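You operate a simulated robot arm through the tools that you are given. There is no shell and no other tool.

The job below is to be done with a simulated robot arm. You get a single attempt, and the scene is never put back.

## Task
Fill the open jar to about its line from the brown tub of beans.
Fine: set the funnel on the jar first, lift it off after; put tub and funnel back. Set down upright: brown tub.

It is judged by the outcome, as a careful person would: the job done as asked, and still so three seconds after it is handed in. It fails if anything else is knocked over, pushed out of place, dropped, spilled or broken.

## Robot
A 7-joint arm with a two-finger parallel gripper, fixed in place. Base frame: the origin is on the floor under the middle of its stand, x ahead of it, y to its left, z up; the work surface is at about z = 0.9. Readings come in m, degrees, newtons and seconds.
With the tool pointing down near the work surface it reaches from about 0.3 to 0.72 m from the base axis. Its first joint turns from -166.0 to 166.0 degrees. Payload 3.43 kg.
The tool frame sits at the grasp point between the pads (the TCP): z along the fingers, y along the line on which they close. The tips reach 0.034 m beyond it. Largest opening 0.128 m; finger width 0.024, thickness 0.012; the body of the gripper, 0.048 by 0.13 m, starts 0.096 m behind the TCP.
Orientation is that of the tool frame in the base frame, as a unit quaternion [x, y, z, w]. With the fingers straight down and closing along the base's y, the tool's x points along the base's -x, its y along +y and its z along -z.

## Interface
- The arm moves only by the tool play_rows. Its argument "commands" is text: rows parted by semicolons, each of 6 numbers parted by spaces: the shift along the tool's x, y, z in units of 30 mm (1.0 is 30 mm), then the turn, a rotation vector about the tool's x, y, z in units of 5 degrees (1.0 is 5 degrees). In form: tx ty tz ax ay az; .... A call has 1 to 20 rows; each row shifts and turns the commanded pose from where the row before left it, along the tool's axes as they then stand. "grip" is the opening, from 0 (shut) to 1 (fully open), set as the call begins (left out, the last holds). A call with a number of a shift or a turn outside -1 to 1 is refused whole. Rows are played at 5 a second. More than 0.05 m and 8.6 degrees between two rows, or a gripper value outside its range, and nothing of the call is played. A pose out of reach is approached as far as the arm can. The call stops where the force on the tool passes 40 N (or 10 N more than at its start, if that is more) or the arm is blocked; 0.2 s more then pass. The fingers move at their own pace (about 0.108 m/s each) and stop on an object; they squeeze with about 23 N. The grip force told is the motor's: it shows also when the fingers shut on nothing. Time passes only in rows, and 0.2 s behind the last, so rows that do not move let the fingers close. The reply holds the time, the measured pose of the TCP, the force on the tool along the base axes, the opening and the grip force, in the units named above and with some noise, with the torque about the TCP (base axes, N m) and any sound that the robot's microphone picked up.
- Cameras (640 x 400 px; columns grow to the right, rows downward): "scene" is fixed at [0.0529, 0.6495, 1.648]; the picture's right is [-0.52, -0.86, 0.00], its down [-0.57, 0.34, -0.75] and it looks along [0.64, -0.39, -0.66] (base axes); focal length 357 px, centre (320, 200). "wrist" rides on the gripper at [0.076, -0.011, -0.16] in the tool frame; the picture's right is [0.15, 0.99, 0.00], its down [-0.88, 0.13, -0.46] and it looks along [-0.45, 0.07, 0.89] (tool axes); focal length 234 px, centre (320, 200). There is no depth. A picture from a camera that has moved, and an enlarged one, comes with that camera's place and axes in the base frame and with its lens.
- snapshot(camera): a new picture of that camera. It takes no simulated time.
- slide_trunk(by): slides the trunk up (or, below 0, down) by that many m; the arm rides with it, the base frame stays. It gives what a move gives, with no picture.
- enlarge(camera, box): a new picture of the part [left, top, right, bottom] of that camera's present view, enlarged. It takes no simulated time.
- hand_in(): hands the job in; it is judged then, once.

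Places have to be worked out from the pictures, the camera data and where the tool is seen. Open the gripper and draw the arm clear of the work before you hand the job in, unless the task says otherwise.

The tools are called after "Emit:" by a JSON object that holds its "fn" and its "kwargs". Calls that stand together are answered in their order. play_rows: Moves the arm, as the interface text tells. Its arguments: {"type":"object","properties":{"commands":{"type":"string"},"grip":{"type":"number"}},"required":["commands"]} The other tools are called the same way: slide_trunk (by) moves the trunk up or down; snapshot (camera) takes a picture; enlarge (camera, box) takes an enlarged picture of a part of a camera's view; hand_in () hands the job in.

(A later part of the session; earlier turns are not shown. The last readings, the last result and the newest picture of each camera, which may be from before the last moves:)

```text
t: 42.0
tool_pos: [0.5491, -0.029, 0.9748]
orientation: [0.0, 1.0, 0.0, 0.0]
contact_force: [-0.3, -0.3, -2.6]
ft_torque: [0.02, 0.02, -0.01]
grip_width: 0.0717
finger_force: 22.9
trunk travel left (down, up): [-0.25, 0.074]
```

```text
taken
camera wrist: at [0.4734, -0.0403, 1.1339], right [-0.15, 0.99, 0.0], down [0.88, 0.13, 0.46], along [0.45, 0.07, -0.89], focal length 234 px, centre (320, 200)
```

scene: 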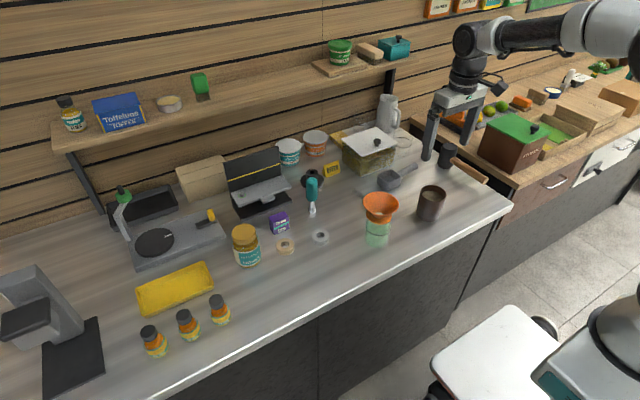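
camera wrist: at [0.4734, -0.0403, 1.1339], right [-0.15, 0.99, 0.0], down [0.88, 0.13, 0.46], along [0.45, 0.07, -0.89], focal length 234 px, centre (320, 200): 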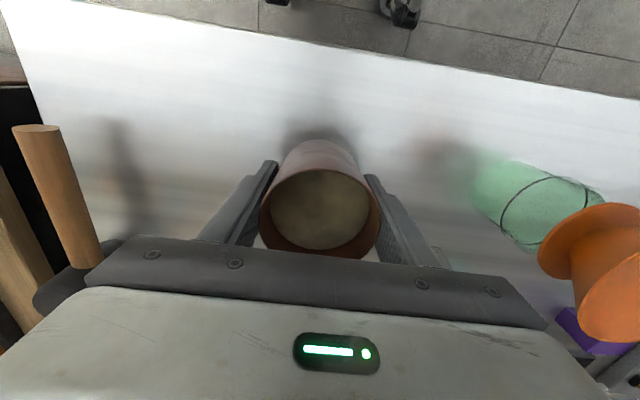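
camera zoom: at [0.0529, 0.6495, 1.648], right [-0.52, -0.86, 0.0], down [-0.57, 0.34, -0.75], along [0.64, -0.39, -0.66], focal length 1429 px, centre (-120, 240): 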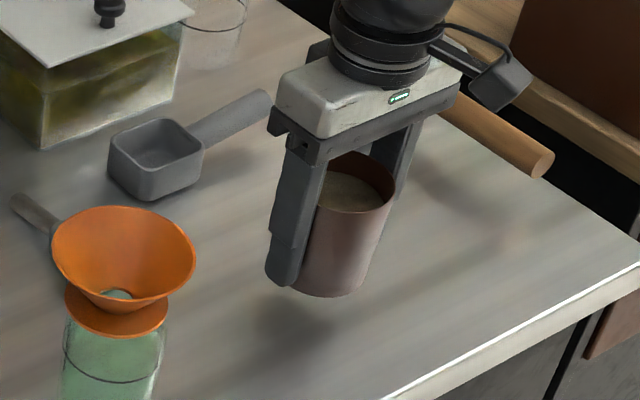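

It weighs about 2.6 N and hangs steady. I raise it well above the funnel and carry it over, slightly beyond the jar in x for the pour.

Emit:
{"fn": "play_rows", "kwargs": {"commands": "0 0 -0.5 0 0 0;0 0 -0.8 0 0 0;0 0 -0.9 0 0 0;0 0 -0.9 0 0 0;0 0 -0.9 0 0 0;0 0 -0.9 0 0 0;0 0 -0.7 0 0 0;0 0 -0.3 0 0 0;-0.1 0.4 0 0 0 0;-0.25 0.8 0 0 0 0;-0.25 0.8 0 0 0 0;-0.25 0.8 0 0 0 0;-0.25 0.8 0 0 0 0;-0.25 0.8 0 0 0 0;-0.25 0.8 0 0 0 0;-0.19 0.8 0 0 0 0;-0.1 0.603 0 0 0 0;0 0 0 0 0 0;0 0 0 0 0 0"}}

Emit:
{"fn": "snapshot", "kwargs": {"camera": "scene"}}

Emit:
{"fn": "snapshot", "kwargs": {"camera": "wrist"}}

```text
t: 46.0
tool_pos: [0.604, 0.1688, 1.1491]
orientation: [-0.001, 1.0, 0.0, 0.0]
contact_force: [0.9, 0.1, -1.9]
ft_torque: [-0.02, 0.0, 0.02]
grip_width: 0.0721
finger_force: 23.3
trunk travel left (down, up): [-0.25, 0.074]
```

```text
taken
```

scene: 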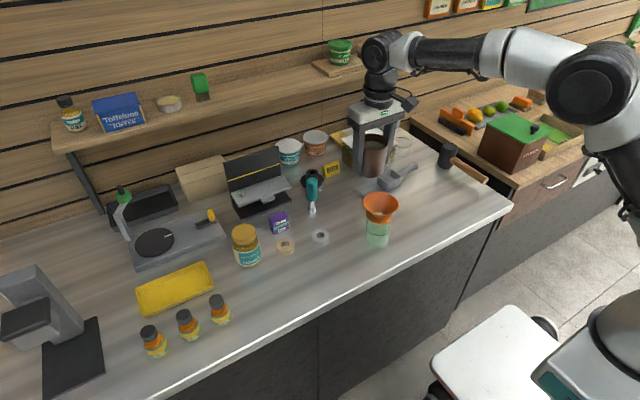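

```text
taken
camera wrist: at [0.5293, 0.1578, 1.31], right [-0.15, 0.99, 0.0], down [0.88, 0.13, 0.46], along [0.45, 0.07, -0.89], focal length 234 px, centre (320, 200)
```

wrist: 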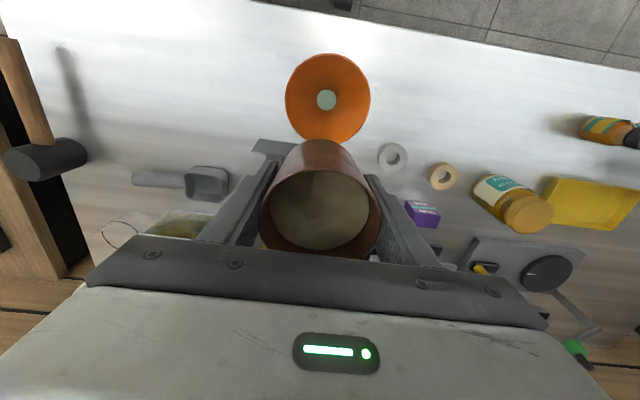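

The tub is over the far side of the funnel. I now tilt gently to 35 degrees while lowering so the lip stays above the funnel mouth, then look.

Emit:
{"fn": "play_rows", "kwargs": {"commands": "-0.018 0 0.126 0 -0.5 0;-0.018 0 0.126 0 -0.5 0;-0.0075 0 0.127 0 -0.5 0;-0.0075 0 0.127 0 -0.5 0;0.0036 0 0.127 0 -0.5 0;0.0036 0 0.127 0 -0.5 0;0.0147 0 0.1265 0 -0.5 0;0.0147 0 0.1265 0 -0.5 0;0.0257 0 0.125 0 -0.5 0;0.0257 0 0.125 0 -0.5 0;0.0365 0 0.122 0 -0.5 0;0.0365 0 0.122 0 -0.5 0;0.047 0 0.118 0 -0.5 0;0.047 0 0.118 0 -0.5 0;0 0 0 0 0 0"}}

Emit:
{"fn": "enlarge", "kwargs": {"camera": "scene", "box": [320, 130, 460, 255]}}

Emit:
{"fn": "snapshot", "kwargs": {"camera": "wrist"}}

```text
t: 49.2
tool_pos: [0.6151, 0.1682, 1.0974]
orientation: [0.0, 0.954, 0.0, 0.301]
contact_force: [0.5, 0.7, -2.4]
ft_torque: [0.0, -0.02, -0.01]
grip_width: 0.072
finger_force: 23.5
trunk travel left (down, up): [-0.25, 0.074]
```

```text
3.20 times, centred on (390, 192) of scene
camera zoom: at [0.0529, 0.6495, 1.648], right [-0.52, -0.86, 0.0], down [-0.57, 0.34, -0.75], along [0.64, -0.39, -0.66], focal length 1143 px, centre (96, 224)
```

zoom: 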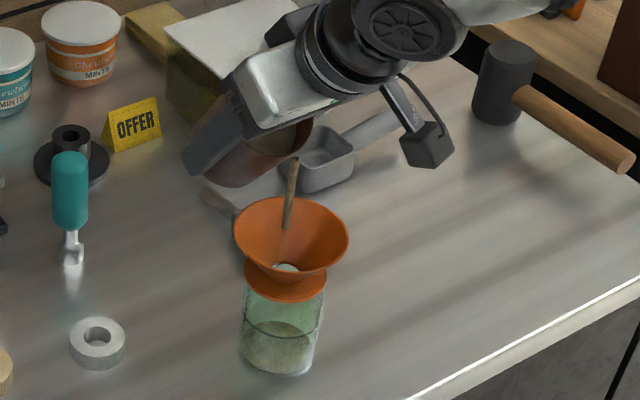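

```text
taken
camera wrist: at [0.4607, 0.1577, 1.1853], right [-0.12, 0.99, -0.08], down [0.46, 0.13, 0.88], along [0.88, 0.07, -0.47], focal length 234 px, centre (320, 200)
```

wrist: 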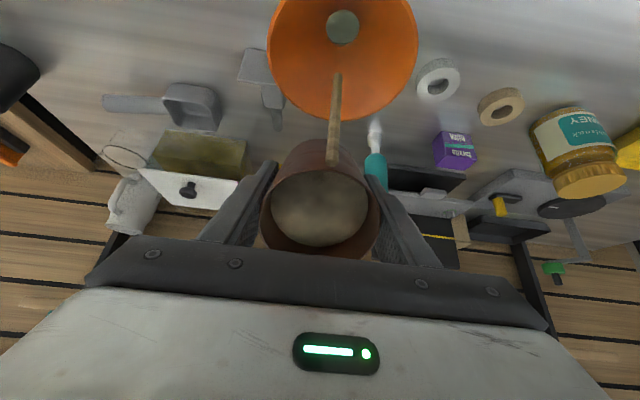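

Beans are already flowing in a thin stream into the funnel at 35 degrees and the jar is filling. I enlarge the jar to read the level before any more time passes.

Emit:
{"fn": "enlarge", "kwargs": {"camera": "scene", "box": [350, 180, 410, 255]}}

Emit:
{"fn": "enlarge", "kwargs": {"camera": "wrist", "box": [240, 0, 440, 250]}}

```text
5.33 times, centred on (380, 218) of scene
camera zoom: at [0.0529, 0.6495, 1.648], right [-0.52, -0.86, 0.0], down [-0.57, 0.34, -0.75], along [0.64, -0.39, -0.66], focal length 1905 px, centre (0, 107)
```

zoom: 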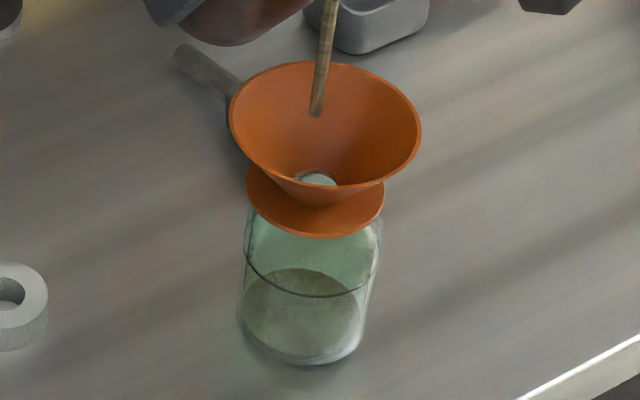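

```text
1.60 times, centred on (340, 125) of wrist
camera zoom: at [0.4607, 0.1577, 1.1853], right [-0.12, 0.99, -0.08], down [0.46, 0.13, 0.88], along [0.88, 0.07, -0.47], focal length 375 px, centre (288, 320)
```

zoom: 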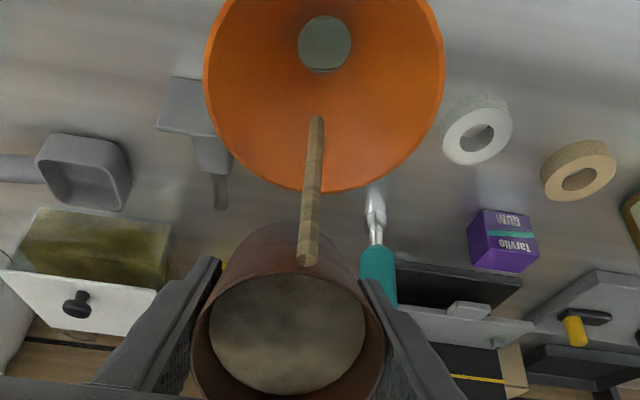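

The level is only about a centimetre up, with the line at roughly 6 cm. I hold this tilt for a moment and see how quickly it rises.

Emit:
{"fn": "play_rows", "kwargs": {"commands": "0 0 0 0 0 0;0 0 0 0 0 0;0 0 0 0 0 0"}}

Emit:
{"fn": "enlarge", "kwargs": {"camera": "scene", "box": [350, 180, 410, 255]}}

Emit:
{"fn": "snapshot", "kwargs": {"camera": "wrist"}}

```text
t: 50.0
tool_pos: [0.613, 0.1682, 1.0975]
orientation: [0.0, 0.954, 0.001, 0.3]
contact_force: [-0.4, -0.3, -2.4]
ft_torque: [-0.02, 0.03, 0.03]
grip_width: 0.0718
finger_force: 23.0
trunk travel left (down, up): [-0.25, 0.074]
```

```text
5.33 times, centred on (380, 218) of scene
camera zoom: at [0.0529, 0.6495, 1.648], right [-0.52, -0.86, 0.0], down [-0.57, 0.34, -0.75], along [0.64, -0.39, -0.66], focal length 1905 px, centre (0, 107)
```

zoom: 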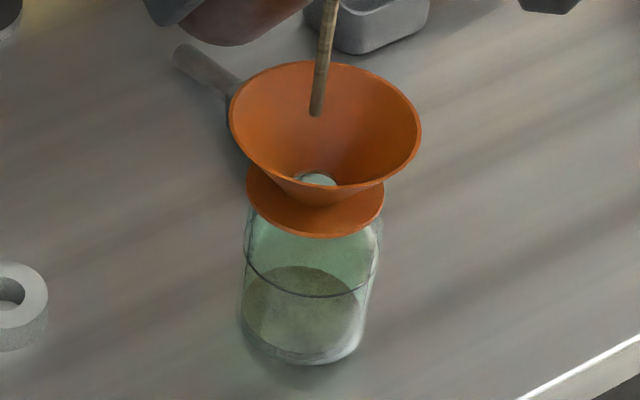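

```text
taken
camera wrist: at [0.4608, 0.1576, 1.1855], right [-0.12, 0.99, -0.08], down [0.46, 0.13, 0.88], along [0.88, 0.07, -0.47], focal length 234 px, centre (320, 200)
```

wrist: 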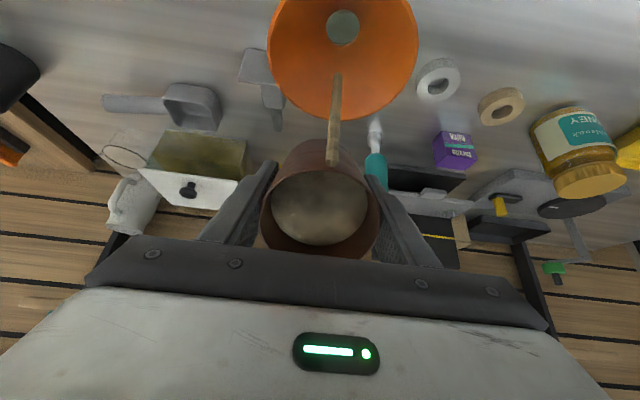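

The flow is slow here (about 0.5 mm of level in 0.8 s). I tilt on in small steps to 40 degrees.

Emit:
{"fn": "play_rows", "kwargs": {"commands": "0 0 0 0 -0.25 0;0 0 0 0 -0.25 0;0 0 0 0 -0.25 0;0 0 0 0 -0.25 0;0 0 0 0 0 0"}}

Emit:
{"fn": "enlarge", "kwargs": {"camera": "scene", "box": [350, 180, 410, 255]}}

Emit:
{"fn": "snapshot", "kwargs": {"camera": "wrist"}}

```text
t: 51.2
tool_pos: [0.6138, 0.168, 1.0976]
orientation: [-0.001, 0.94, 0.001, 0.342]
contact_force: [0.1, 0.4, -2.2]
ft_torque: [0.01, 0.0, -0.02]
grip_width: 0.0717
finger_force: 23.1
trunk travel left (down, up): [-0.25, 0.074]
```

```text
5.33 times, centred on (380, 218) of scene
camera zoom: at [0.0529, 0.6495, 1.648], right [-0.52, -0.86, 0.0], down [-0.57, 0.34, -0.75], along [0.64, -0.39, -0.66], focal length 1905 px, centre (0, 107)
```

zoom: 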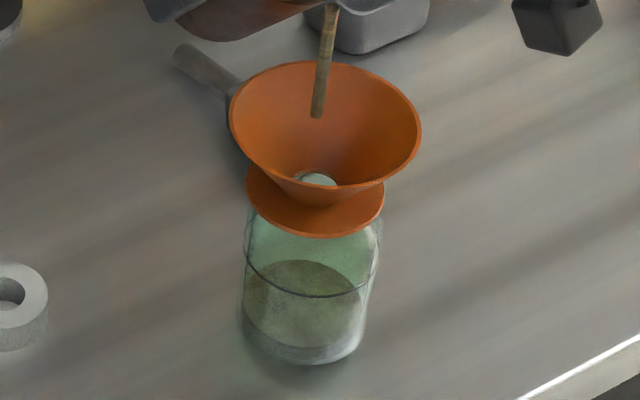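

```text
taken
camera wrist: at [0.4538, 0.1578, 1.1714], right [-0.11, 0.99, -0.09], down [0.38, 0.13, 0.92], along [0.92, 0.07, -0.39], focal length 234 px, centre (320, 200)
```

wrist: 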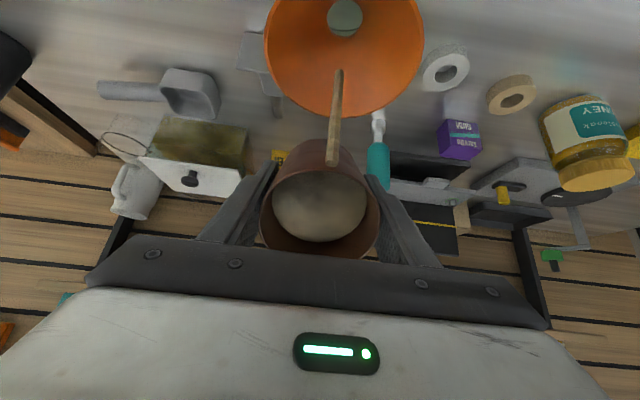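

The level rose about 4–5 mm; the front edge of the surface still needs to climb about 38 mm to the line. I keep tilting slowly to 48 degrees.

Emit:
{"fn": "play_rows", "kwargs": {"commands": "0 0 0 0 -0.25 0;0 0 0 0 -0.25 0;0 0 0 0 -0.25 0;0 0 0 0 -0.25 0;0 0 0 0 -0.25 0;0 0 0 0 -0.25 0;0 0 0 0 -0.1 0;0 0 0 0 0 0"}}

Emit:
{"fn": "enlarge", "kwargs": {"camera": "scene", "box": [350, 180, 410, 255]}}

Emit:
{"fn": "snapshot", "kwargs": {"camera": "wrist"}}

```text
t: 53.0
tool_pos: [0.6148, 0.1678, 1.0974]
orientation: [0.0, 0.913, 0.0, 0.407]
contact_force: [-0.4, -0.4, -2.5]
ft_torque: [0.0, -0.01, 0.02]
grip_width: 0.0718
finger_force: 22.6
trunk travel left (down, up): [-0.25, 0.074]
```

```text
5.33 times, centred on (380, 218) of scene
camera zoom: at [0.0529, 0.6495, 1.648], right [-0.52, -0.86, 0.0], down [-0.57, 0.34, -0.75], along [0.64, -0.39, -0.66], focal length 1905 px, centre (0, 107)
```

zoom: 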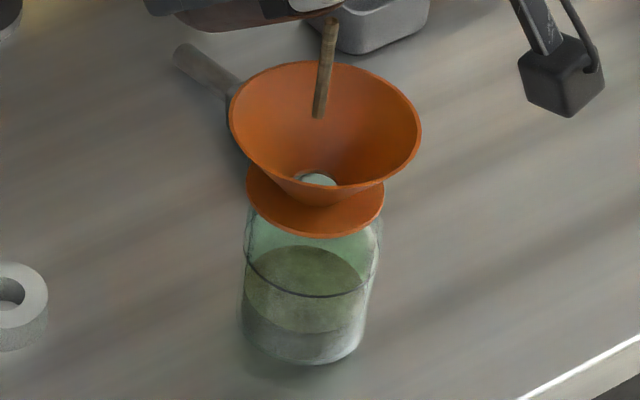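

```text
taken
camera wrist: at [0.4453, 0.1575, 1.1483], right [-0.1, 0.99, -0.11], down [0.25, 0.13, 0.96], along [0.96, 0.07, -0.26], focal length 234 px, centre (320, 200)
```

wrist: 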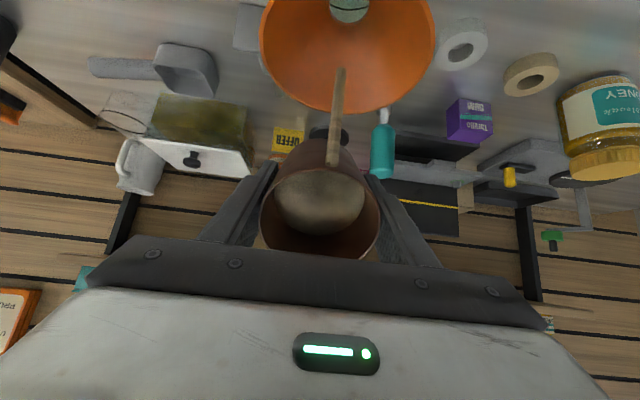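

The level is now about halfway (front edge about 28 mm below the line). I continue slowly to about 54 degrees.

Emit:
{"fn": "play_rows", "kwargs": {"commands": "0 0 0 0 -0.2 0;0 0 0 0 -0.2 0;0 0 0 0 -0.2 0;0 0 0 0 -0.2 0;0 0 0 0 -0.2 0;0 0 0 0 -0.2 0"}}

Emit:
{"fn": "enlarge", "kwargs": {"camera": "scene", "box": [350, 180, 410, 255]}}

Emit:
{"fn": "snapshot", "kwargs": {"camera": "wrist"}}

```text
t: 54.4
tool_pos: [0.6147, 0.1681, 1.0981]
orientation: [0.0, 0.891, 0.0, 0.454]
contact_force: [0.0, -0.1, -1.8]
ft_torque: [0.03, 0.01, -0.01]
grip_width: 0.0718
finger_force: 22.6
trunk travel left (down, up): [-0.25, 0.074]
```

```text
5.33 times, centred on (380, 218) of scene
camera zoom: at [0.0529, 0.6495, 1.648], right [-0.52, -0.86, 0.0], down [-0.57, 0.34, -0.75], along [0.64, -0.39, -0.66], focal length 1905 px, centre (0, 107)
```

zoom: 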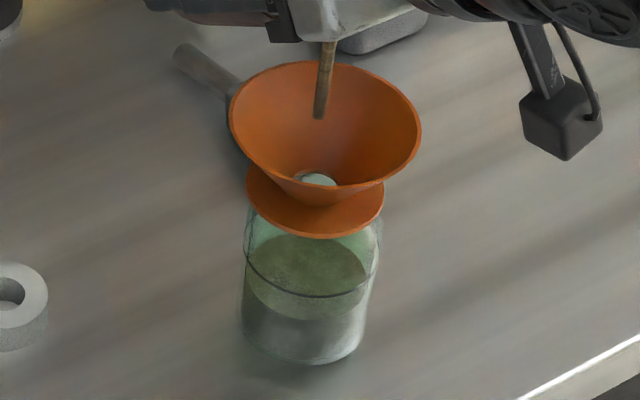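

```text
taken
camera wrist: at [0.4406, 0.1575, 1.1305], right [-0.09, 0.99, -0.12], down [0.15, 0.13, 0.98], along [0.99, 0.07, -0.16], focal length 234 px, centre (320, 200)
```

wrist: 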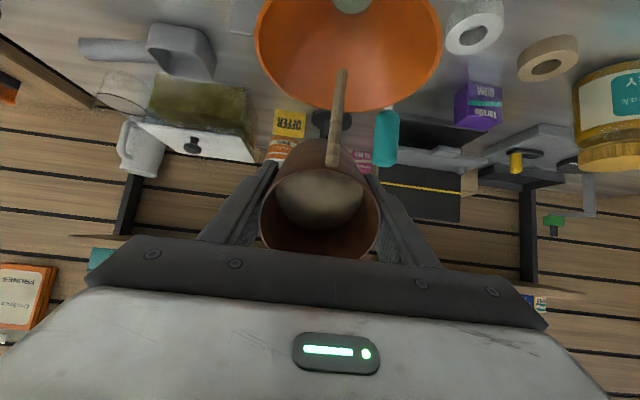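

About 18 mm to go. I continue in a shorter burst to about 58 degrees.

Emit:
{"fn": "play_rows", "kwargs": {"commands": "0 0 0 0 -0.2 0;0 0 0 0 -0.2 0;0 0 0 0 -0.2 0;0 0 0 0 -0.2 0"}}

Emit:
{"fn": "enlarge", "kwargs": {"camera": "scene", "box": [350, 180, 410, 255]}}

Emit:
{"fn": "snapshot", "kwargs": {"camera": "scene"}}

```text
t: 55.4
tool_pos: [0.6134, 0.1675, 1.0967]
orientation: [0.001, 0.875, -0.001, 0.485]
contact_force: [-0.7, 0.7, -0.6]
ft_torque: [-0.01, 0.01, 0.01]
grip_width: 0.0717
finger_force: 22.6
trunk travel left (down, up): [-0.25, 0.074]
```

```text
5.33 times, centred on (380, 218) of scene
camera zoom: at [0.0529, 0.6495, 1.648], right [-0.52, -0.86, 0.0], down [-0.57, 0.34, -0.75], along [0.64, -0.39, -0.66], focal length 1905 px, centre (0, 107)
```

zoom: 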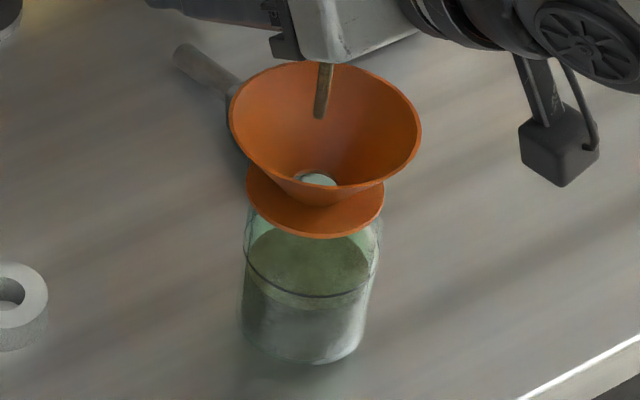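

```text
taken
```

scene: 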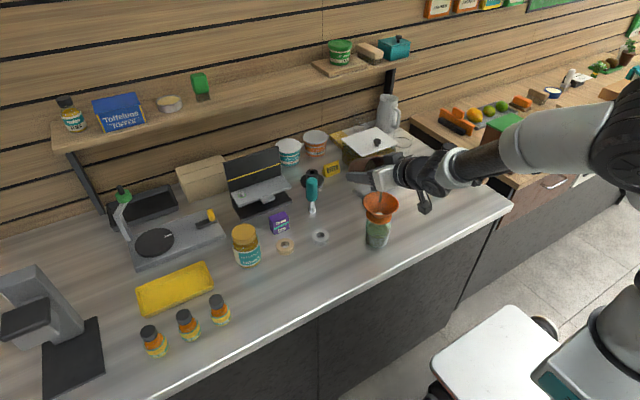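

The surface is close beneath the line now. I enlarge the jar further to judge what remains.

Emit:
{"fn": "enlarge", "kwargs": {"camera": "scene", "box": [360, 220, 396, 252]}}

```text
12.50 times, centred on (378, 236) of scene
camera zoom: at [0.0529, 0.6495, 1.648], right [-0.52, -0.86, 0.0], down [-0.57, 0.34, -0.75], along [0.64, -0.39, -0.66], focal length 4465 px, centre (-405, -250)
```

zoom: 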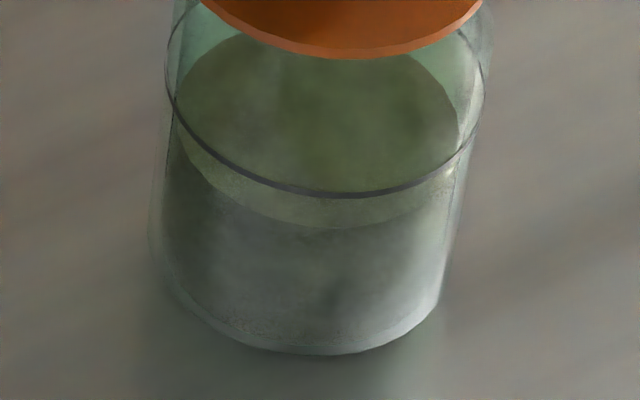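

By comparing the ellipse centres (bean surface vs line), about 14 mm remains; it is rising about 9 mm/s. I pour a short further burst.

Emit:
{"fn": "play_rows", "kwargs": {"commands": "0 0 0 0 -0.2 0;0 0 0 0 -0.1 0;0 0 0 0 -0.1 0"}}

Emit:
{"fn": "enlarge", "kwargs": {"camera": "scene", "box": [360, 220, 396, 252]}}

Emit:
{"fn": "snapshot", "kwargs": {"camera": "wrist"}}

```text
t: 56.2
tool_pos: [0.6146, 0.1685, 1.0976]
orientation: [0.0, 0.866, 0.0, 0.5]
contact_force: [-0.4, 0.1, -1.2]
ft_torque: [0.0, 0.03, 0.0]
grip_width: 0.0718
finger_force: 22.8
trunk travel left (down, up): [-0.25, 0.074]
```

```text
12.50 times, centred on (378, 236) of scene
camera zoom: at [0.0529, 0.6495, 1.648], right [-0.52, -0.86, 0.0], down [-0.57, 0.34, -0.75], along [0.64, -0.39, -0.66], focal length 4465 px, centre (-405, -250)
```

zoom: 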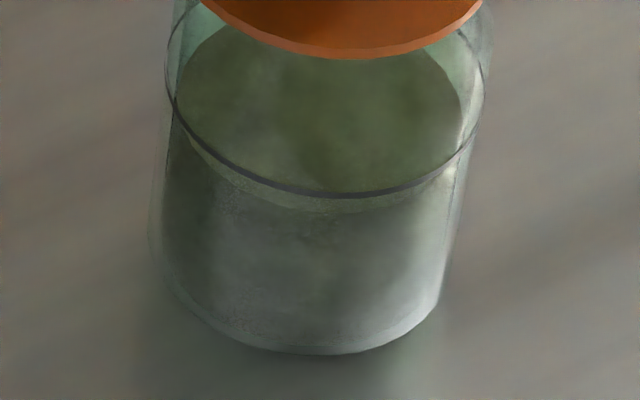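

```text
taken
camera wrist: at [0.4383, 0.1576, 1.112], right [-0.07, 0.99, -0.13], down [0.05, 0.13, 0.99], along [1.0, 0.07, -0.05], focal length 234 px, centre (320, 200)
```

wrist: 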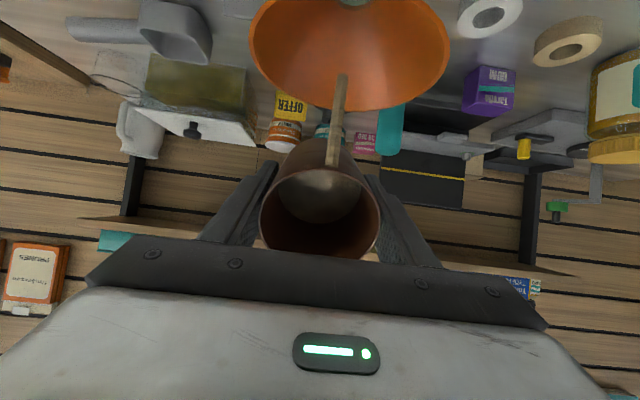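

About 9 mm remains by the ellipse centres, rising about 6 mm/s. Another short burst, tilting slightly more as the tub empties.

Emit:
{"fn": "play_rows", "kwargs": {"commands": "0 0 0 0 -0.2 0;0 0 0 0 -0.2 0;0 0 0 0 -0.2 0"}}

Emit:
{"fn": "enlarge", "kwargs": {"camera": "scene", "box": [360, 220, 396, 252]}}

Emit:
{"fn": "enlarge", "kwargs": {"camera": "scene", "box": [340, 160, 450, 255]}}

```text
t: 57.0
tool_pos: [0.6136, 0.1678, 1.0967]
orientation: [0.0, 0.853, 0.0, 0.523]
contact_force: [0.6, 0.6, -0.7]
ft_torque: [0.04, -0.01, 0.04]
grip_width: 0.072
finger_force: 22.8
trunk travel left (down, up): [-0.25, 0.074]
```

```text
12.50 times, centred on (378, 236) of scene
camera zoom: at [0.0529, 0.6495, 1.648], right [-0.52, -0.86, 0.0], down [-0.57, 0.34, -0.75], along [0.64, -0.39, -0.66], focal length 4465 px, centre (-405, -250)
```

zoom: 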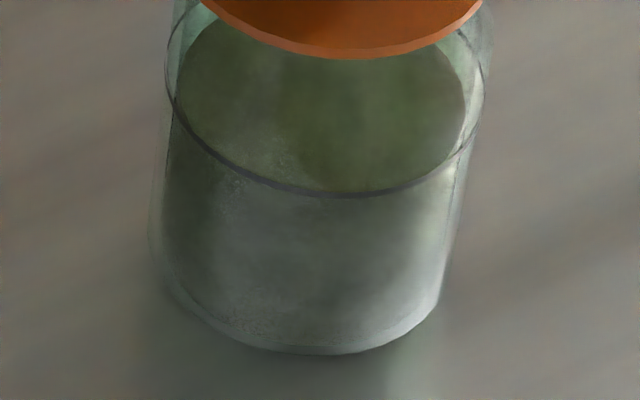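

```text
4.21 times, centred on (395, 208) of scene
camera zoom: at [0.0529, 0.6495, 1.648], right [-0.52, -0.86, 0.0], down [-0.57, 0.34, -0.75], along [0.64, -0.39, -0.66], focal length 1504 px, centre (4, 168)
```

zoom: 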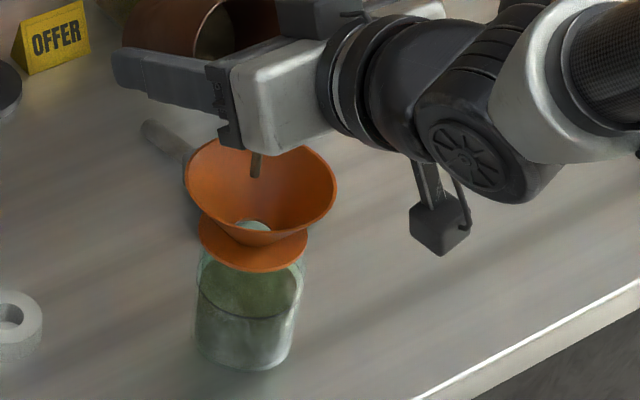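

The surface is about 4–5 mm below the line by the centres. I hold for one more short moment.

Emit:
{"fn": "play_rows", "kwargs": {"commands": "0 0 0 0 -0.1 0"}}

Emit:
{"fn": "enlarge", "kwargs": {"camera": "scene", "box": [360, 220, 396, 252]}}

Emit:
{"fn": "snapshot", "kwargs": {"camera": "wrist"}}

```text
t: 57.4
tool_pos: [0.6144, 0.1683, 1.0967]
orientation: [-0.001, 0.85, 0.0, 0.526]
contact_force: [-0.7, 0.3, -1.4]
ft_torque: [-0.02, 0.0, 0.01]
grip_width: 0.0719
finger_force: 22.7
trunk travel left (down, up): [-0.25, 0.074]
```

```text
12.50 times, centred on (378, 236) of scene
camera zoom: at [0.0529, 0.6495, 1.648], right [-0.52, -0.86, 0.0], down [-0.57, 0.34, -0.75], along [0.64, -0.39, -0.66], focal length 4465 px, centre (-405, -250)
```

zoom: 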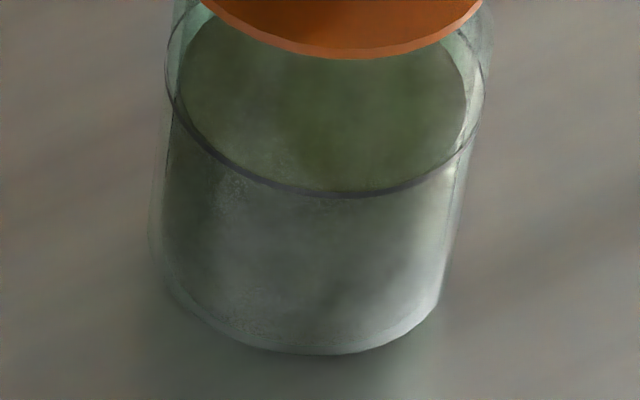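

```text
taken
camera wrist: at [0.4375, 0.1579, 1.1013], right [-0.07, 0.99, -0.13], down [-0.02, 0.13, 0.99], along [1.0, 0.07, 0.01], focal length 234 px, centre (320, 200)
```

wrist: 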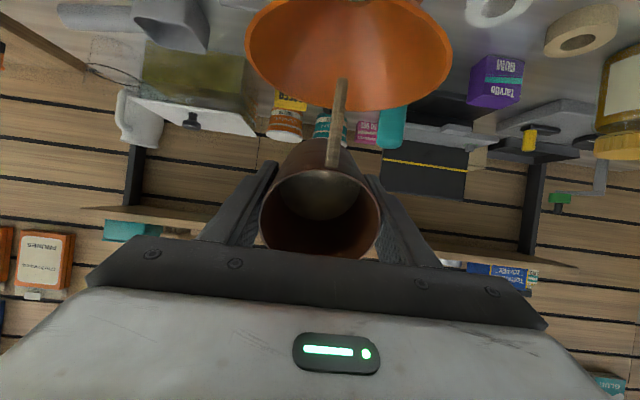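

The surface is now about 3 mm short by centres. I hold one more row and then tilt back promptly to stop the flow.

Emit:
{"fn": "play_rows", "kwargs": {"commands": "0 0 0 0 0 0;0 0 0 0 0.8 0;0 0 0 0 1 0;0 0 0 0 1 0;0 0 0 0 1 0;0 0 0 0 1 0;0 0 0 0 0.5 0;0 0 0 0 0 0"}}

Emit:
{"fn": "enlarge", "kwargs": {"camera": "scene", "box": [360, 220, 396, 252]}}

Emit:
{"fn": "enlarge", "kwargs": {"camera": "scene", "box": [330, 130, 460, 255]}}

Emit:
{"fn": "snapshot", "kwargs": {"camera": "wrist"}}

```text
t: 59.2
tool_pos: [0.6133, 0.1692, 1.0971]
orientation: [-0.001, 0.949, 0.0, 0.316]
contact_force: [-0.4, 0.7, -1.3]
ft_torque: [-0.01, -0.01, 0.04]
grip_width: 0.0718
finger_force: 22.9
trunk travel left (down, up): [-0.25, 0.074]
```

```text
12.50 times, centred on (378, 236) of scene
camera zoom: at [0.0529, 0.6495, 1.648], right [-0.52, -0.86, 0.0], down [-0.57, 0.34, -0.75], along [0.64, -0.39, -0.66], focal length 4465 px, centre (-405, -250)
```

zoom: 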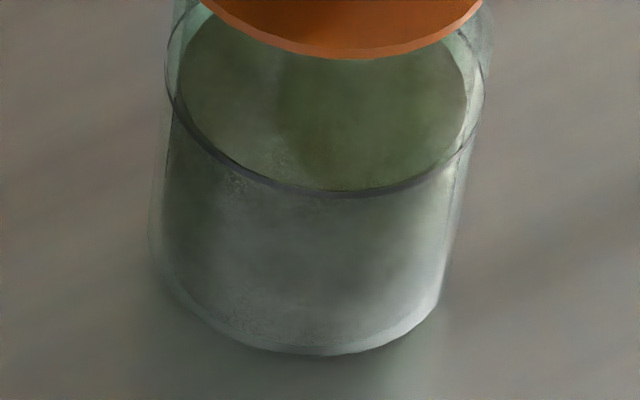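

```text
3.20 times, centred on (395, 192) of scene
camera zoom: at [0.0529, 0.6495, 1.648], right [-0.52, -0.86, 0.0], down [-0.57, 0.34, -0.75], along [0.64, -0.39, -0.66], focal length 1143 px, centre (80, 224)
```

zoom: 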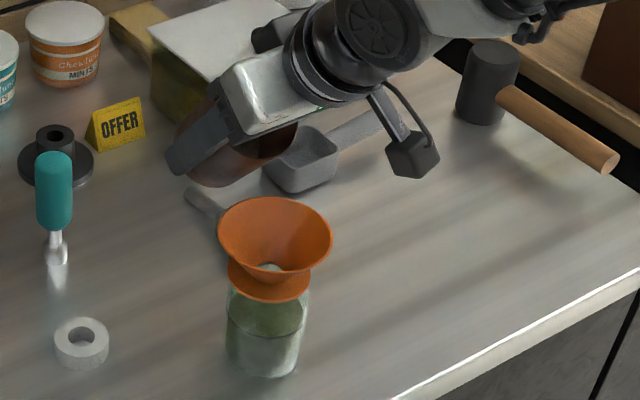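

```text
taken
camera wrist: at [0.4578, 0.1577, 1.1798], right [-0.12, 0.99, -0.09], down [0.43, 0.13, 0.89], along [0.9, 0.07, -0.44], focal length 234 px, centre (320, 200)
```

wrist: 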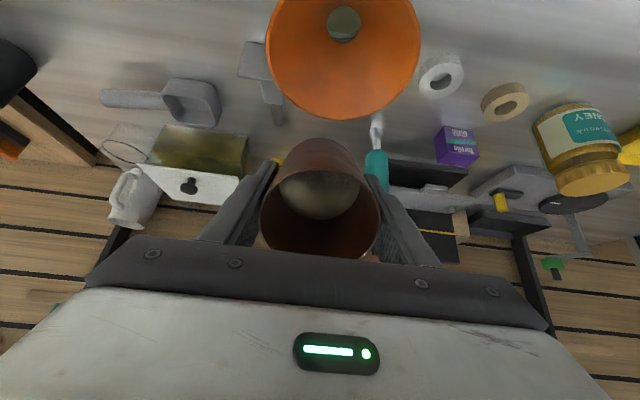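

The stream has stopped and the funnel is empty. I zoom into the line to see where the bean surface really stands.

Emit:
{"fn": "enlarge", "kwargs": {"camera": "scene", "box": [362, 226, 392, 240]}}

Emit:
{"fn": "enlarge", "kwargs": {"camera": "scene", "box": [362, 218, 380, 230]}}

Emit:
{"fn": "enlarge", "kwargs": {"camera": "scene", "box": [376, 218, 394, 240]}}

```text
16.00 times, centred on (377, 233) of scene
camera zoom: at [0.0529, 0.6495, 1.648], right [-0.52, -0.86, 0.0], down [-0.57, 0.34, -0.75], along [0.64, -0.39, -0.66], focal length 5715 px, centre (-592, -328)
```

zoom: 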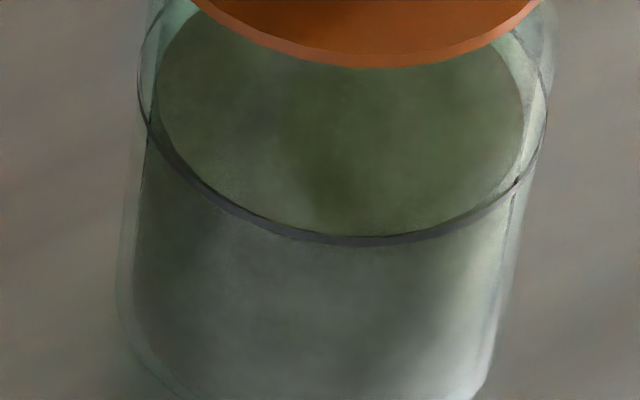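

```text
16.00 times, centred on (371, 224) of scene
camera zoom: at [0.0529, 0.6495, 1.648], right [-0.52, -0.86, 0.0], down [-0.57, 0.34, -0.75], along [0.64, -0.39, -0.66], focal length 5715 px, centre (-496, -184)
```

zoom: 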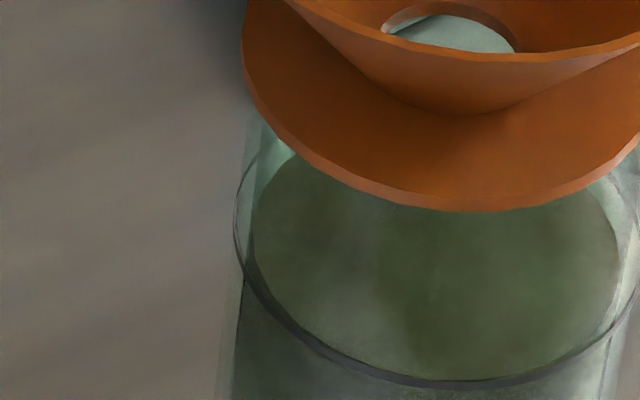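

```text
16.00 times, centred on (385, 229) of scene
camera zoom: at [0.0529, 0.6495, 1.648], right [-0.52, -0.86, 0.0], down [-0.57, 0.34, -0.75], along [0.64, -0.39, -0.66], focal length 5715 px, centre (-720, -264)
```

zoom: 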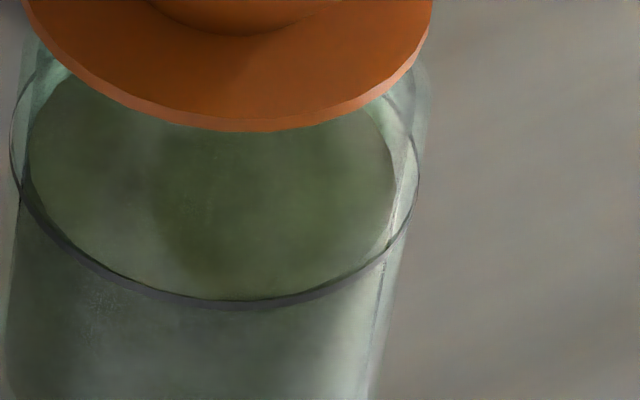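

The level sits within roughly 0–3 mm of the line, which is good. I return the tub upright, raising it as it turns.

Emit:
{"fn": "play_rows", "kwargs": {"commands": "-0.15 0 -0.2 0 0.4 0;-0.114 0 -0.228 0 1 0;-0.094 0 -0.237 0 1 0;-0.073 0 -0.244 0 1 0;-0.051 0 -0.25 0 1 0;-0.03 0 -0.253 0 1 0;-0.007 0 -0.255 0 1 0;0.015 0 -0.254 0 1 0;0 0 0 0 0 0;0 0 0 0 0 0"}}

Emit:
{"fn": "snapshot", "kwargs": {"camera": "wrist"}}

Emit:
{"fn": "snapshot", "kwargs": {"camera": "scene"}}

Emit:
{"fn": "enlarge", "kwargs": {"camera": "scene", "box": [330, 130, 460, 255]}}

```text
t: 61.4
tool_pos: [0.6056, 0.169, 1.158]
orientation: [0.001, 1.0, 0.001, -0.001]
contact_force: [-1.0, 0.6, -0.6]
ft_torque: [-0.02, 0.01, -0.01]
grip_width: 0.0718
finger_force: 22.9
trunk travel left (down, up): [-0.25, 0.074]
```

```text
taken
camera wrist: at [0.5307, 0.1573, 1.3181], right [-0.15, 0.99, 0.0], down [0.88, 0.13, 0.46], along [0.45, 0.07, -0.89], focal length 234 px, centre (320, 200)
```

wrist: 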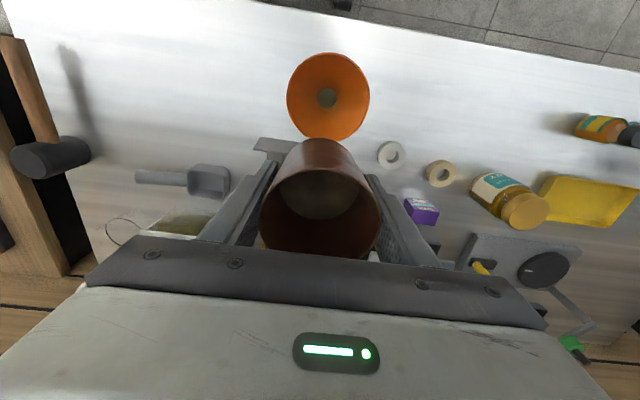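

```text
taken
```

scene: 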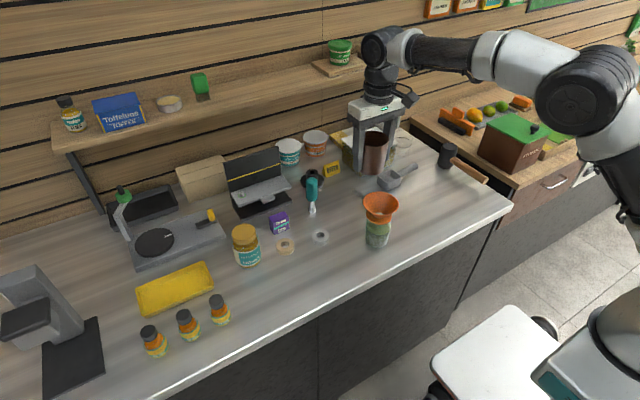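

```text
3.20 times, centred on (395, 192) of scene
camera zoom: at [0.0529, 0.6495, 1.648], right [-0.52, -0.86, 0.0], down [-0.57, 0.34, -0.75], along [0.64, -0.39, -0.66], focal length 1143 px, centre (80, 224)
```

zoom: 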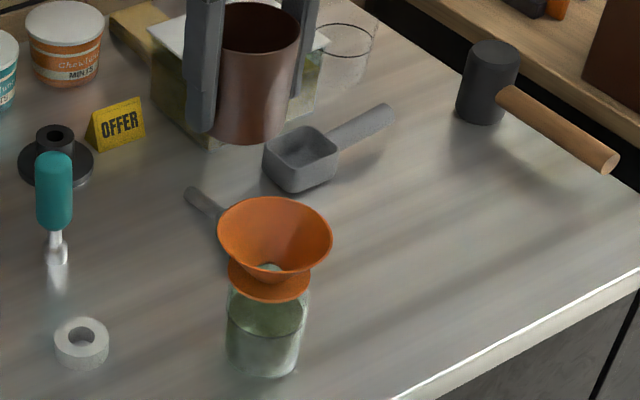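

The tub is upright, nothing spilled. I carry it back over its original spot and lower to about 2 cm above the counter.

Emit:
{"fn": "play_rows", "kwargs": {"commands": "0.1 -0.4 0 0 0 0;0.25 -0.8 0 0 0 0;0.25 -0.8 0 0 0 0;0.25 -0.8 0 0 0 0;0.25 -0.8 0 0 0 0;0.25 -0.8 0 0 0 0;0.25 -0.8 0 0 0 0;0.19 -0.8 0 0 0 0;0.1 -0.603 0 0 0 0;0 0 0.8 0 0 0;0 0 0.9 0 0 0;0 0 0.9 0 0 0;0 0 0.9 0 0 0;0 0 0.9 0 0 0;0 0 0.9 0 0 0;0 0 0.8 0 0 0;0 0 0.3 0 0 0;0 0 0 0 0 0;0 0 0 0 0 0"}}

Emit:
{"fn": "snapshot", "kwargs": {"camera": "wrist"}}

Emit:
{"fn": "enlarge", "kwargs": {"camera": "scene", "box": [370, 140, 490, 240]}}

```text
t: 65.4
tool_pos: [0.5489, -0.0291, 0.9654]
orientation: [0.0, 1.0, 0.0, 0.0]
contact_force: [-0.9, -0.3, -0.5]
ft_torque: [-0.01, -0.01, -0.03]
grip_width: 0.0719
finger_force: 23.3
trunk travel left (down, up): [-0.25, 0.074]
```

```text
taken
camera wrist: at [0.4743, -0.0409, 1.1258], right [-0.15, 0.99, 0.0], down [0.88, 0.13, 0.46], along [0.45, 0.07, -0.89], focal length 234 px, centre (320, 200)
```

wrist: 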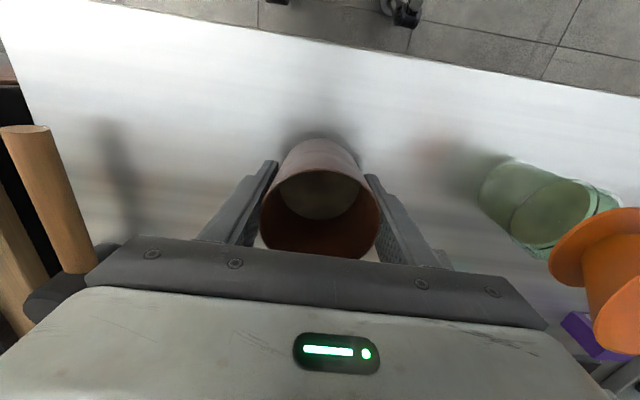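

```text
4.00 times, centred on (430, 190) of scene
camera zoom: at [0.0529, 0.6495, 1.648], right [-0.52, -0.86, 0.0], down [-0.57, 0.34, -0.75], along [0.64, -0.39, -0.66], focal length 1429 px, centre (-120, 240)
```

zoom: 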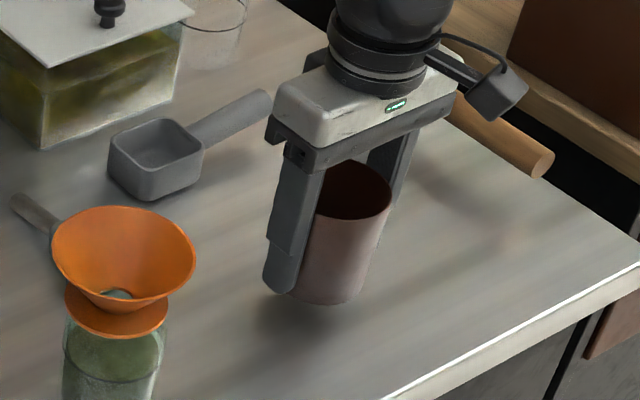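

The tub hovers about 2 cm over its spot. I lower carefully toward contact, and also look at the jar from this different angle.

Emit:
{"fn": "play_rows", "kwargs": {"commands": "0 0 0.25 0 0 0;0 0 0.2 0 0 0;0 0 0.13 0 0 0;0 0 0 0 0 0"}}

Emit:
{"fn": "enlarge", "kwargs": {"camera": "wrist", "box": [460, 130, 640, 280]}}

Emit:
{"fn": "play_rows", "kwargs": {"commands": "0 0 0.05 0 0 0;0 0 0 0 0 0"}}

Emit:
{"fn": "play_rows", "kwargs": {"commands": "0 0 0.05 0 0 0;0 0 0 0 0 0"}}

```text
t: 66.4
tool_pos: [0.5499, -0.0299, 0.9494]
orientation: [0.0, 1.0, 0.0, -0.001]
contact_force: [0.3, 0.0, -1.7]
ft_torque: [-0.02, 0.0, -0.01]
grip_width: 0.0717
finger_force: 23.8
trunk travel left (down, up): [-0.25, 0.074]
```

```text
2.67 times, centred on (550, 205) of wrist
camera zoom: at [0.4743, -0.0407, 1.1084], right [-0.15, 0.99, 0.0], down [0.88, 0.13, 0.46], along [0.45, 0.07, -0.89], focal length 624 px, centre (-293, 187)
```

zoom: 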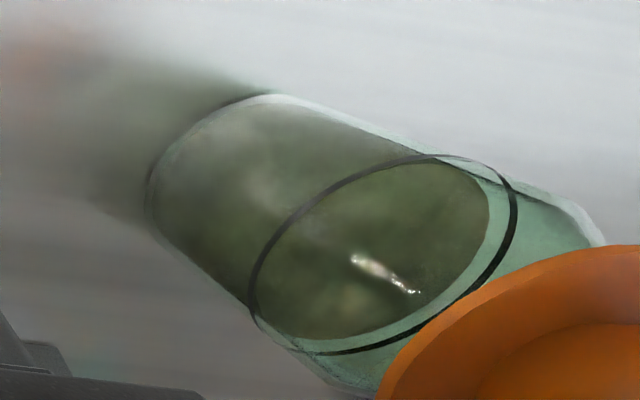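

```text
t: 67.0
tool_pos: [0.5495, -0.03, 0.9462]
orientation: [0.0, 1.0, 0.0, 0.0]
contact_force: [-0.7, 0.3, -1.6]
ft_torque: [0.02, 0.0, -0.01]
grip_width: 0.0719
finger_force: 22.8
trunk travel left (down, up): [-0.25, 0.074]
```

```text
t: 67.6
tool_pos: [0.549, -0.0293, 0.9458]
orientation: [0.001, 1.0, 0.0, -0.001]
contact_force: [0.6, 0.6, -1.1]
ft_torque: [-0.02, 0.0, -0.01]
grip_width: 0.0718
finger_force: 23.2
trunk travel left (down, up): [-0.25, 0.074]
```

From this second viewpoint the bean surface is only a couple of millimetres under the line. I continue the last millimetres down to set the tub on the counter.

Emit:
{"fn": "play_rows", "kwargs": {"commands": "0 0 0.04 0 0 0;0 0 0 0 0 0"}}

Emit:
{"fn": "play_rows", "kwargs": {"commands": "0 0 0.03 0 0 0;0 0 0 0 0 0"}}

```text
t: 68.2
tool_pos: [0.5493, -0.0299, 0.9432]
orientation: [0.0, 1.0, 0.0, -0.001]
contact_force: [-1.3, -0.3, -0.2]
ft_torque: [-0.01, -0.01, -0.04]
grip_width: 0.072
finger_force: 22.6
trunk travel left (down, up): [-0.25, 0.074]
```

```text
t: 68.8
tool_pos: [0.55, -0.0289, 0.9437]
orientation: [0.0, 1.0, 0.0, 0.0]
contact_force: [-1.3, -0.1, 2.9]
ft_torque: [0.06, -0.04, 0.07]
grip_width: 0.072
finger_force: 22.4
trunk travel left (down, up): [-0.25, 0.074]
```

The tub touches the counter (about 3 N up). I open the fingers.

Emit:
{"fn": "play_rows", "kwargs": {"commands": "0 0 0 0 0 0;0 0 0 0 0 0;0 0 0 0 0 0;0 0 0 0 0 0", "grip": 1}}

Emit:
{"fn": "snapshot", "kwargs": {"camera": "wrist"}}

Emit:
{"fn": "enlarge", "kwargs": {"camera": "scene", "box": [370, 140, 490, 240]}}

```text
t: 69.8
tool_pos: [0.55, -0.0297, 0.9426]
orientation: [0.0, 1.0, 0.0, 0.0]
contact_force: [-0.3, 0.1, 0.5]
ft_torque: [-0.03, 0.0, 0.02]
grip_width: 0.128
finger_force: 0.1
trunk travel left (down, up): [-0.25, 0.074]
```

```text
taken
camera wrist: at [0.4742, -0.0405, 1.1038], right [-0.15, 0.99, 0.0], down [0.88, 0.13, 0.46], along [0.45, 0.07, -0.89], focal length 234 px, centre (320, 200)
```

wrist: 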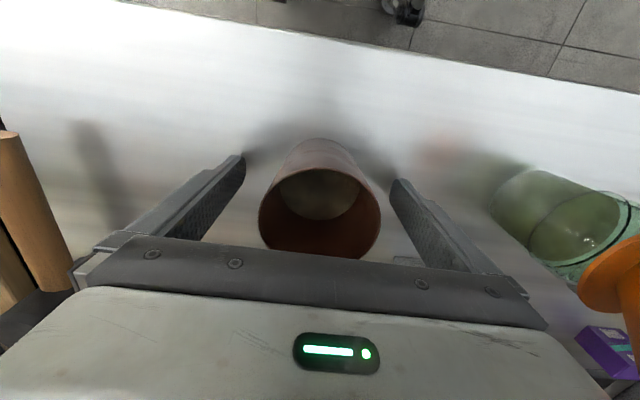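

```text
4.00 times, centred on (430, 190) of scene
camera zoom: at [0.0529, 0.6495, 1.648], right [-0.52, -0.86, 0.0], down [-0.57, 0.34, -0.75], along [0.64, -0.39, -0.66], focal length 1429 px, centre (-120, 240)
```

zoom: 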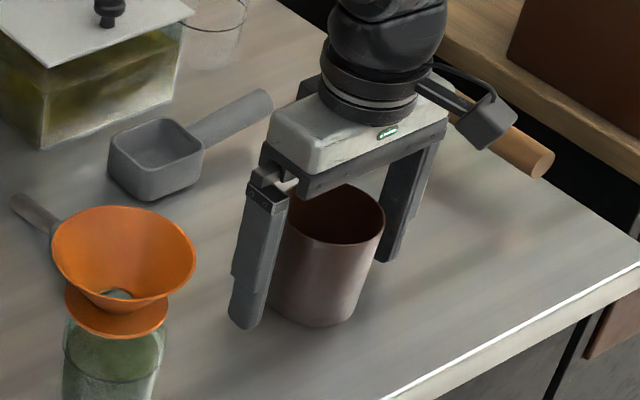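

The tub stands upright on its old spot. I lift straight up and move over the funnel.

Emit:
{"fn": "play_rows", "kwargs": {"commands": "0 0 -0.5 0 0 0;0 0 -0.9 0 0 0;0 0 -0.9 0 0 0;0 0 -0.9 0 0 0;0 0 -0.9 0 0 0;0 0 -0.9 0 0 0;0 0 -0.9 0 0 0;0 0 -0.9 0 0 0;0 0 -0.28 0 0 0;0.013 0.8 0 0 0 0;0.02 0.9 0 0 0 0;0.02 0.9 0 0 0 0;0.02 0.9 0 0 0 0;0.02 0.9 0 0 0 0;0.02 0.9 0 0 0 0;0 0.9 0 0 0 0;0 0.397 0 0 0 0;0 0 0 0 0 0", "grip": 1}}

Emit:
{"fn": "snapshot", "kwargs": {"camera": "wrist"}}

Emit:
{"fn": "snapshot", "kwargs": {"camera": "scene"}}

Emit:
{"fn": "enlarge", "kwargs": {"camera": "wrist", "box": [250, 80, 390, 220]}}

```text
t: 73.6
tool_pos: [0.5475, 0.1684, 1.1556]
orientation: [0.0, 1.0, 0.0, 0.0]
contact_force: [-0.2, 1.0, -0.1]
ft_torque: [0.02, -0.02, -0.01]
grip_width: 0.128
finger_force: 0.1
trunk travel left (down, up): [-0.25, 0.074]
```

```text
taken
camera wrist: at [0.4707, 0.1571, 1.316], right [-0.15, 0.99, 0.0], down [0.88, 0.13, 0.46], along [0.45, 0.07, -0.89], focal length 234 px, centre (320, 200)
```

wrist: 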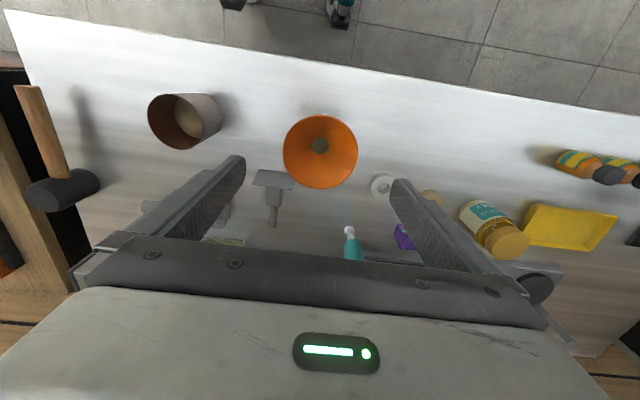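

```text
taken
```

scene: 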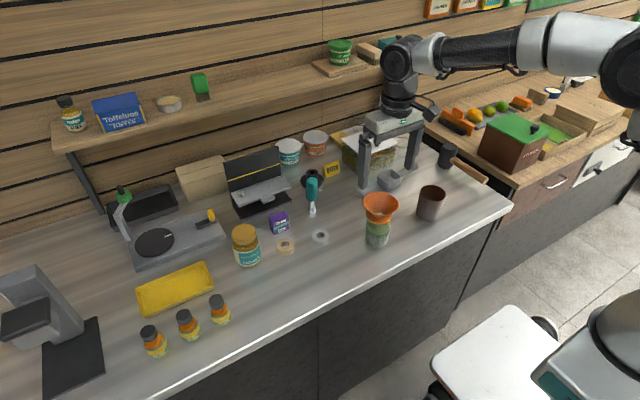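

```text
2.86 times, centred on (320, 150) of wrist
camera zoom: at [0.4707, 0.1571, 1.316], right [-0.15, 0.99, 0.0], down [0.88, 0.13, 0.46], along [0.45, 0.07, -0.89], focal length 669 px, centre (320, 343)
```

zoom: 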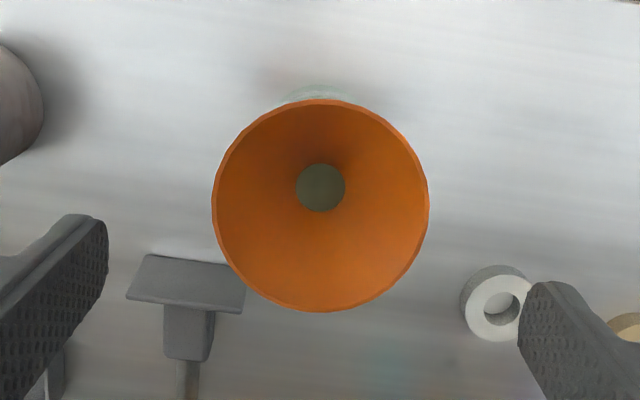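

The funnel is centred between the fingers and the beans are visible under its hole. I descend to its rim and close on it.

Emit:
{"fn": "play_rows", "kwargs": {"commands": "0 0 0.9 0 0 0;0 0 0.9 0 0 0;0 0 0.9 0 0 0;0 0 0.8 0 0 0;0 0 0.21 0 0 0;0 0 0 0 0 0"}}

Emit:
{"fn": "play_rows", "kwargs": {"commands": "0 0 0 0 0 0;0 0 0 0 0 0;0 0 0 0 0 0;0 0 0 0 0 0;0 0 0 0 0 0", "grip": 0.5}}

Emit:
{"fn": "enlarge", "kwargs": {"camera": "scene", "box": [335, 180, 415, 255]}}

Emit:
{"fn": "snapshot", "kwargs": {"camera": "wrist"}}

```text
t: 75.0
tool_pos: [0.5464, 0.1676, 1.0441]
orientation: [-0.001, 1.0, 0.001, 0.001]
contact_force: [-0.7, 0.1, 0.2]
ft_torque: [-0.03, 0.02, -0.02]
grip_width: 0.1282
finger_force: 0.0
trunk travel left (down, up): [-0.25, 0.074]
```

```text
t: 76.2
tool_pos: [0.5465, 0.1679, 1.0431]
orientation: [0.0, 1.0, 0.0, 0.0]
contact_force: [0.2, 0.2, 0.2]
ft_torque: [0.01, 0.02, 0.02]
grip_width: 0.0884
finger_force: 22.7
trunk travel left (down, up): [-0.25, 0.074]
```

```text
5.33 times, centred on (375, 218) of scene
camera zoom: at [0.0529, 0.6495, 1.648], right [-0.52, -0.86, 0.0], down [-0.57, 0.34, -0.75], along [0.64, -0.39, -0.66], focal length 1905 px, centre (27, 107)
```

zoom: 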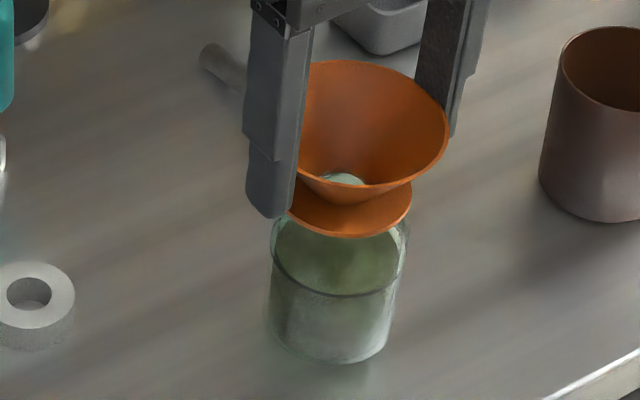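

```text
taken
camera wrist: at [0.4707, 0.1571, 1.2044], right [-0.15, 0.99, 0.0], down [0.88, 0.13, 0.46], along [0.45, 0.07, -0.89], focal length 234 px, centre (320, 200)
```

wrist: 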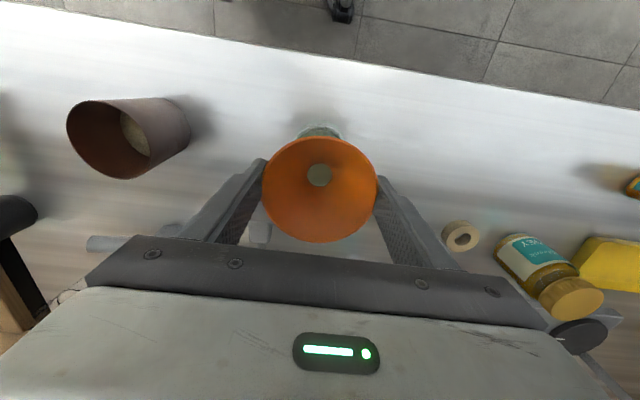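

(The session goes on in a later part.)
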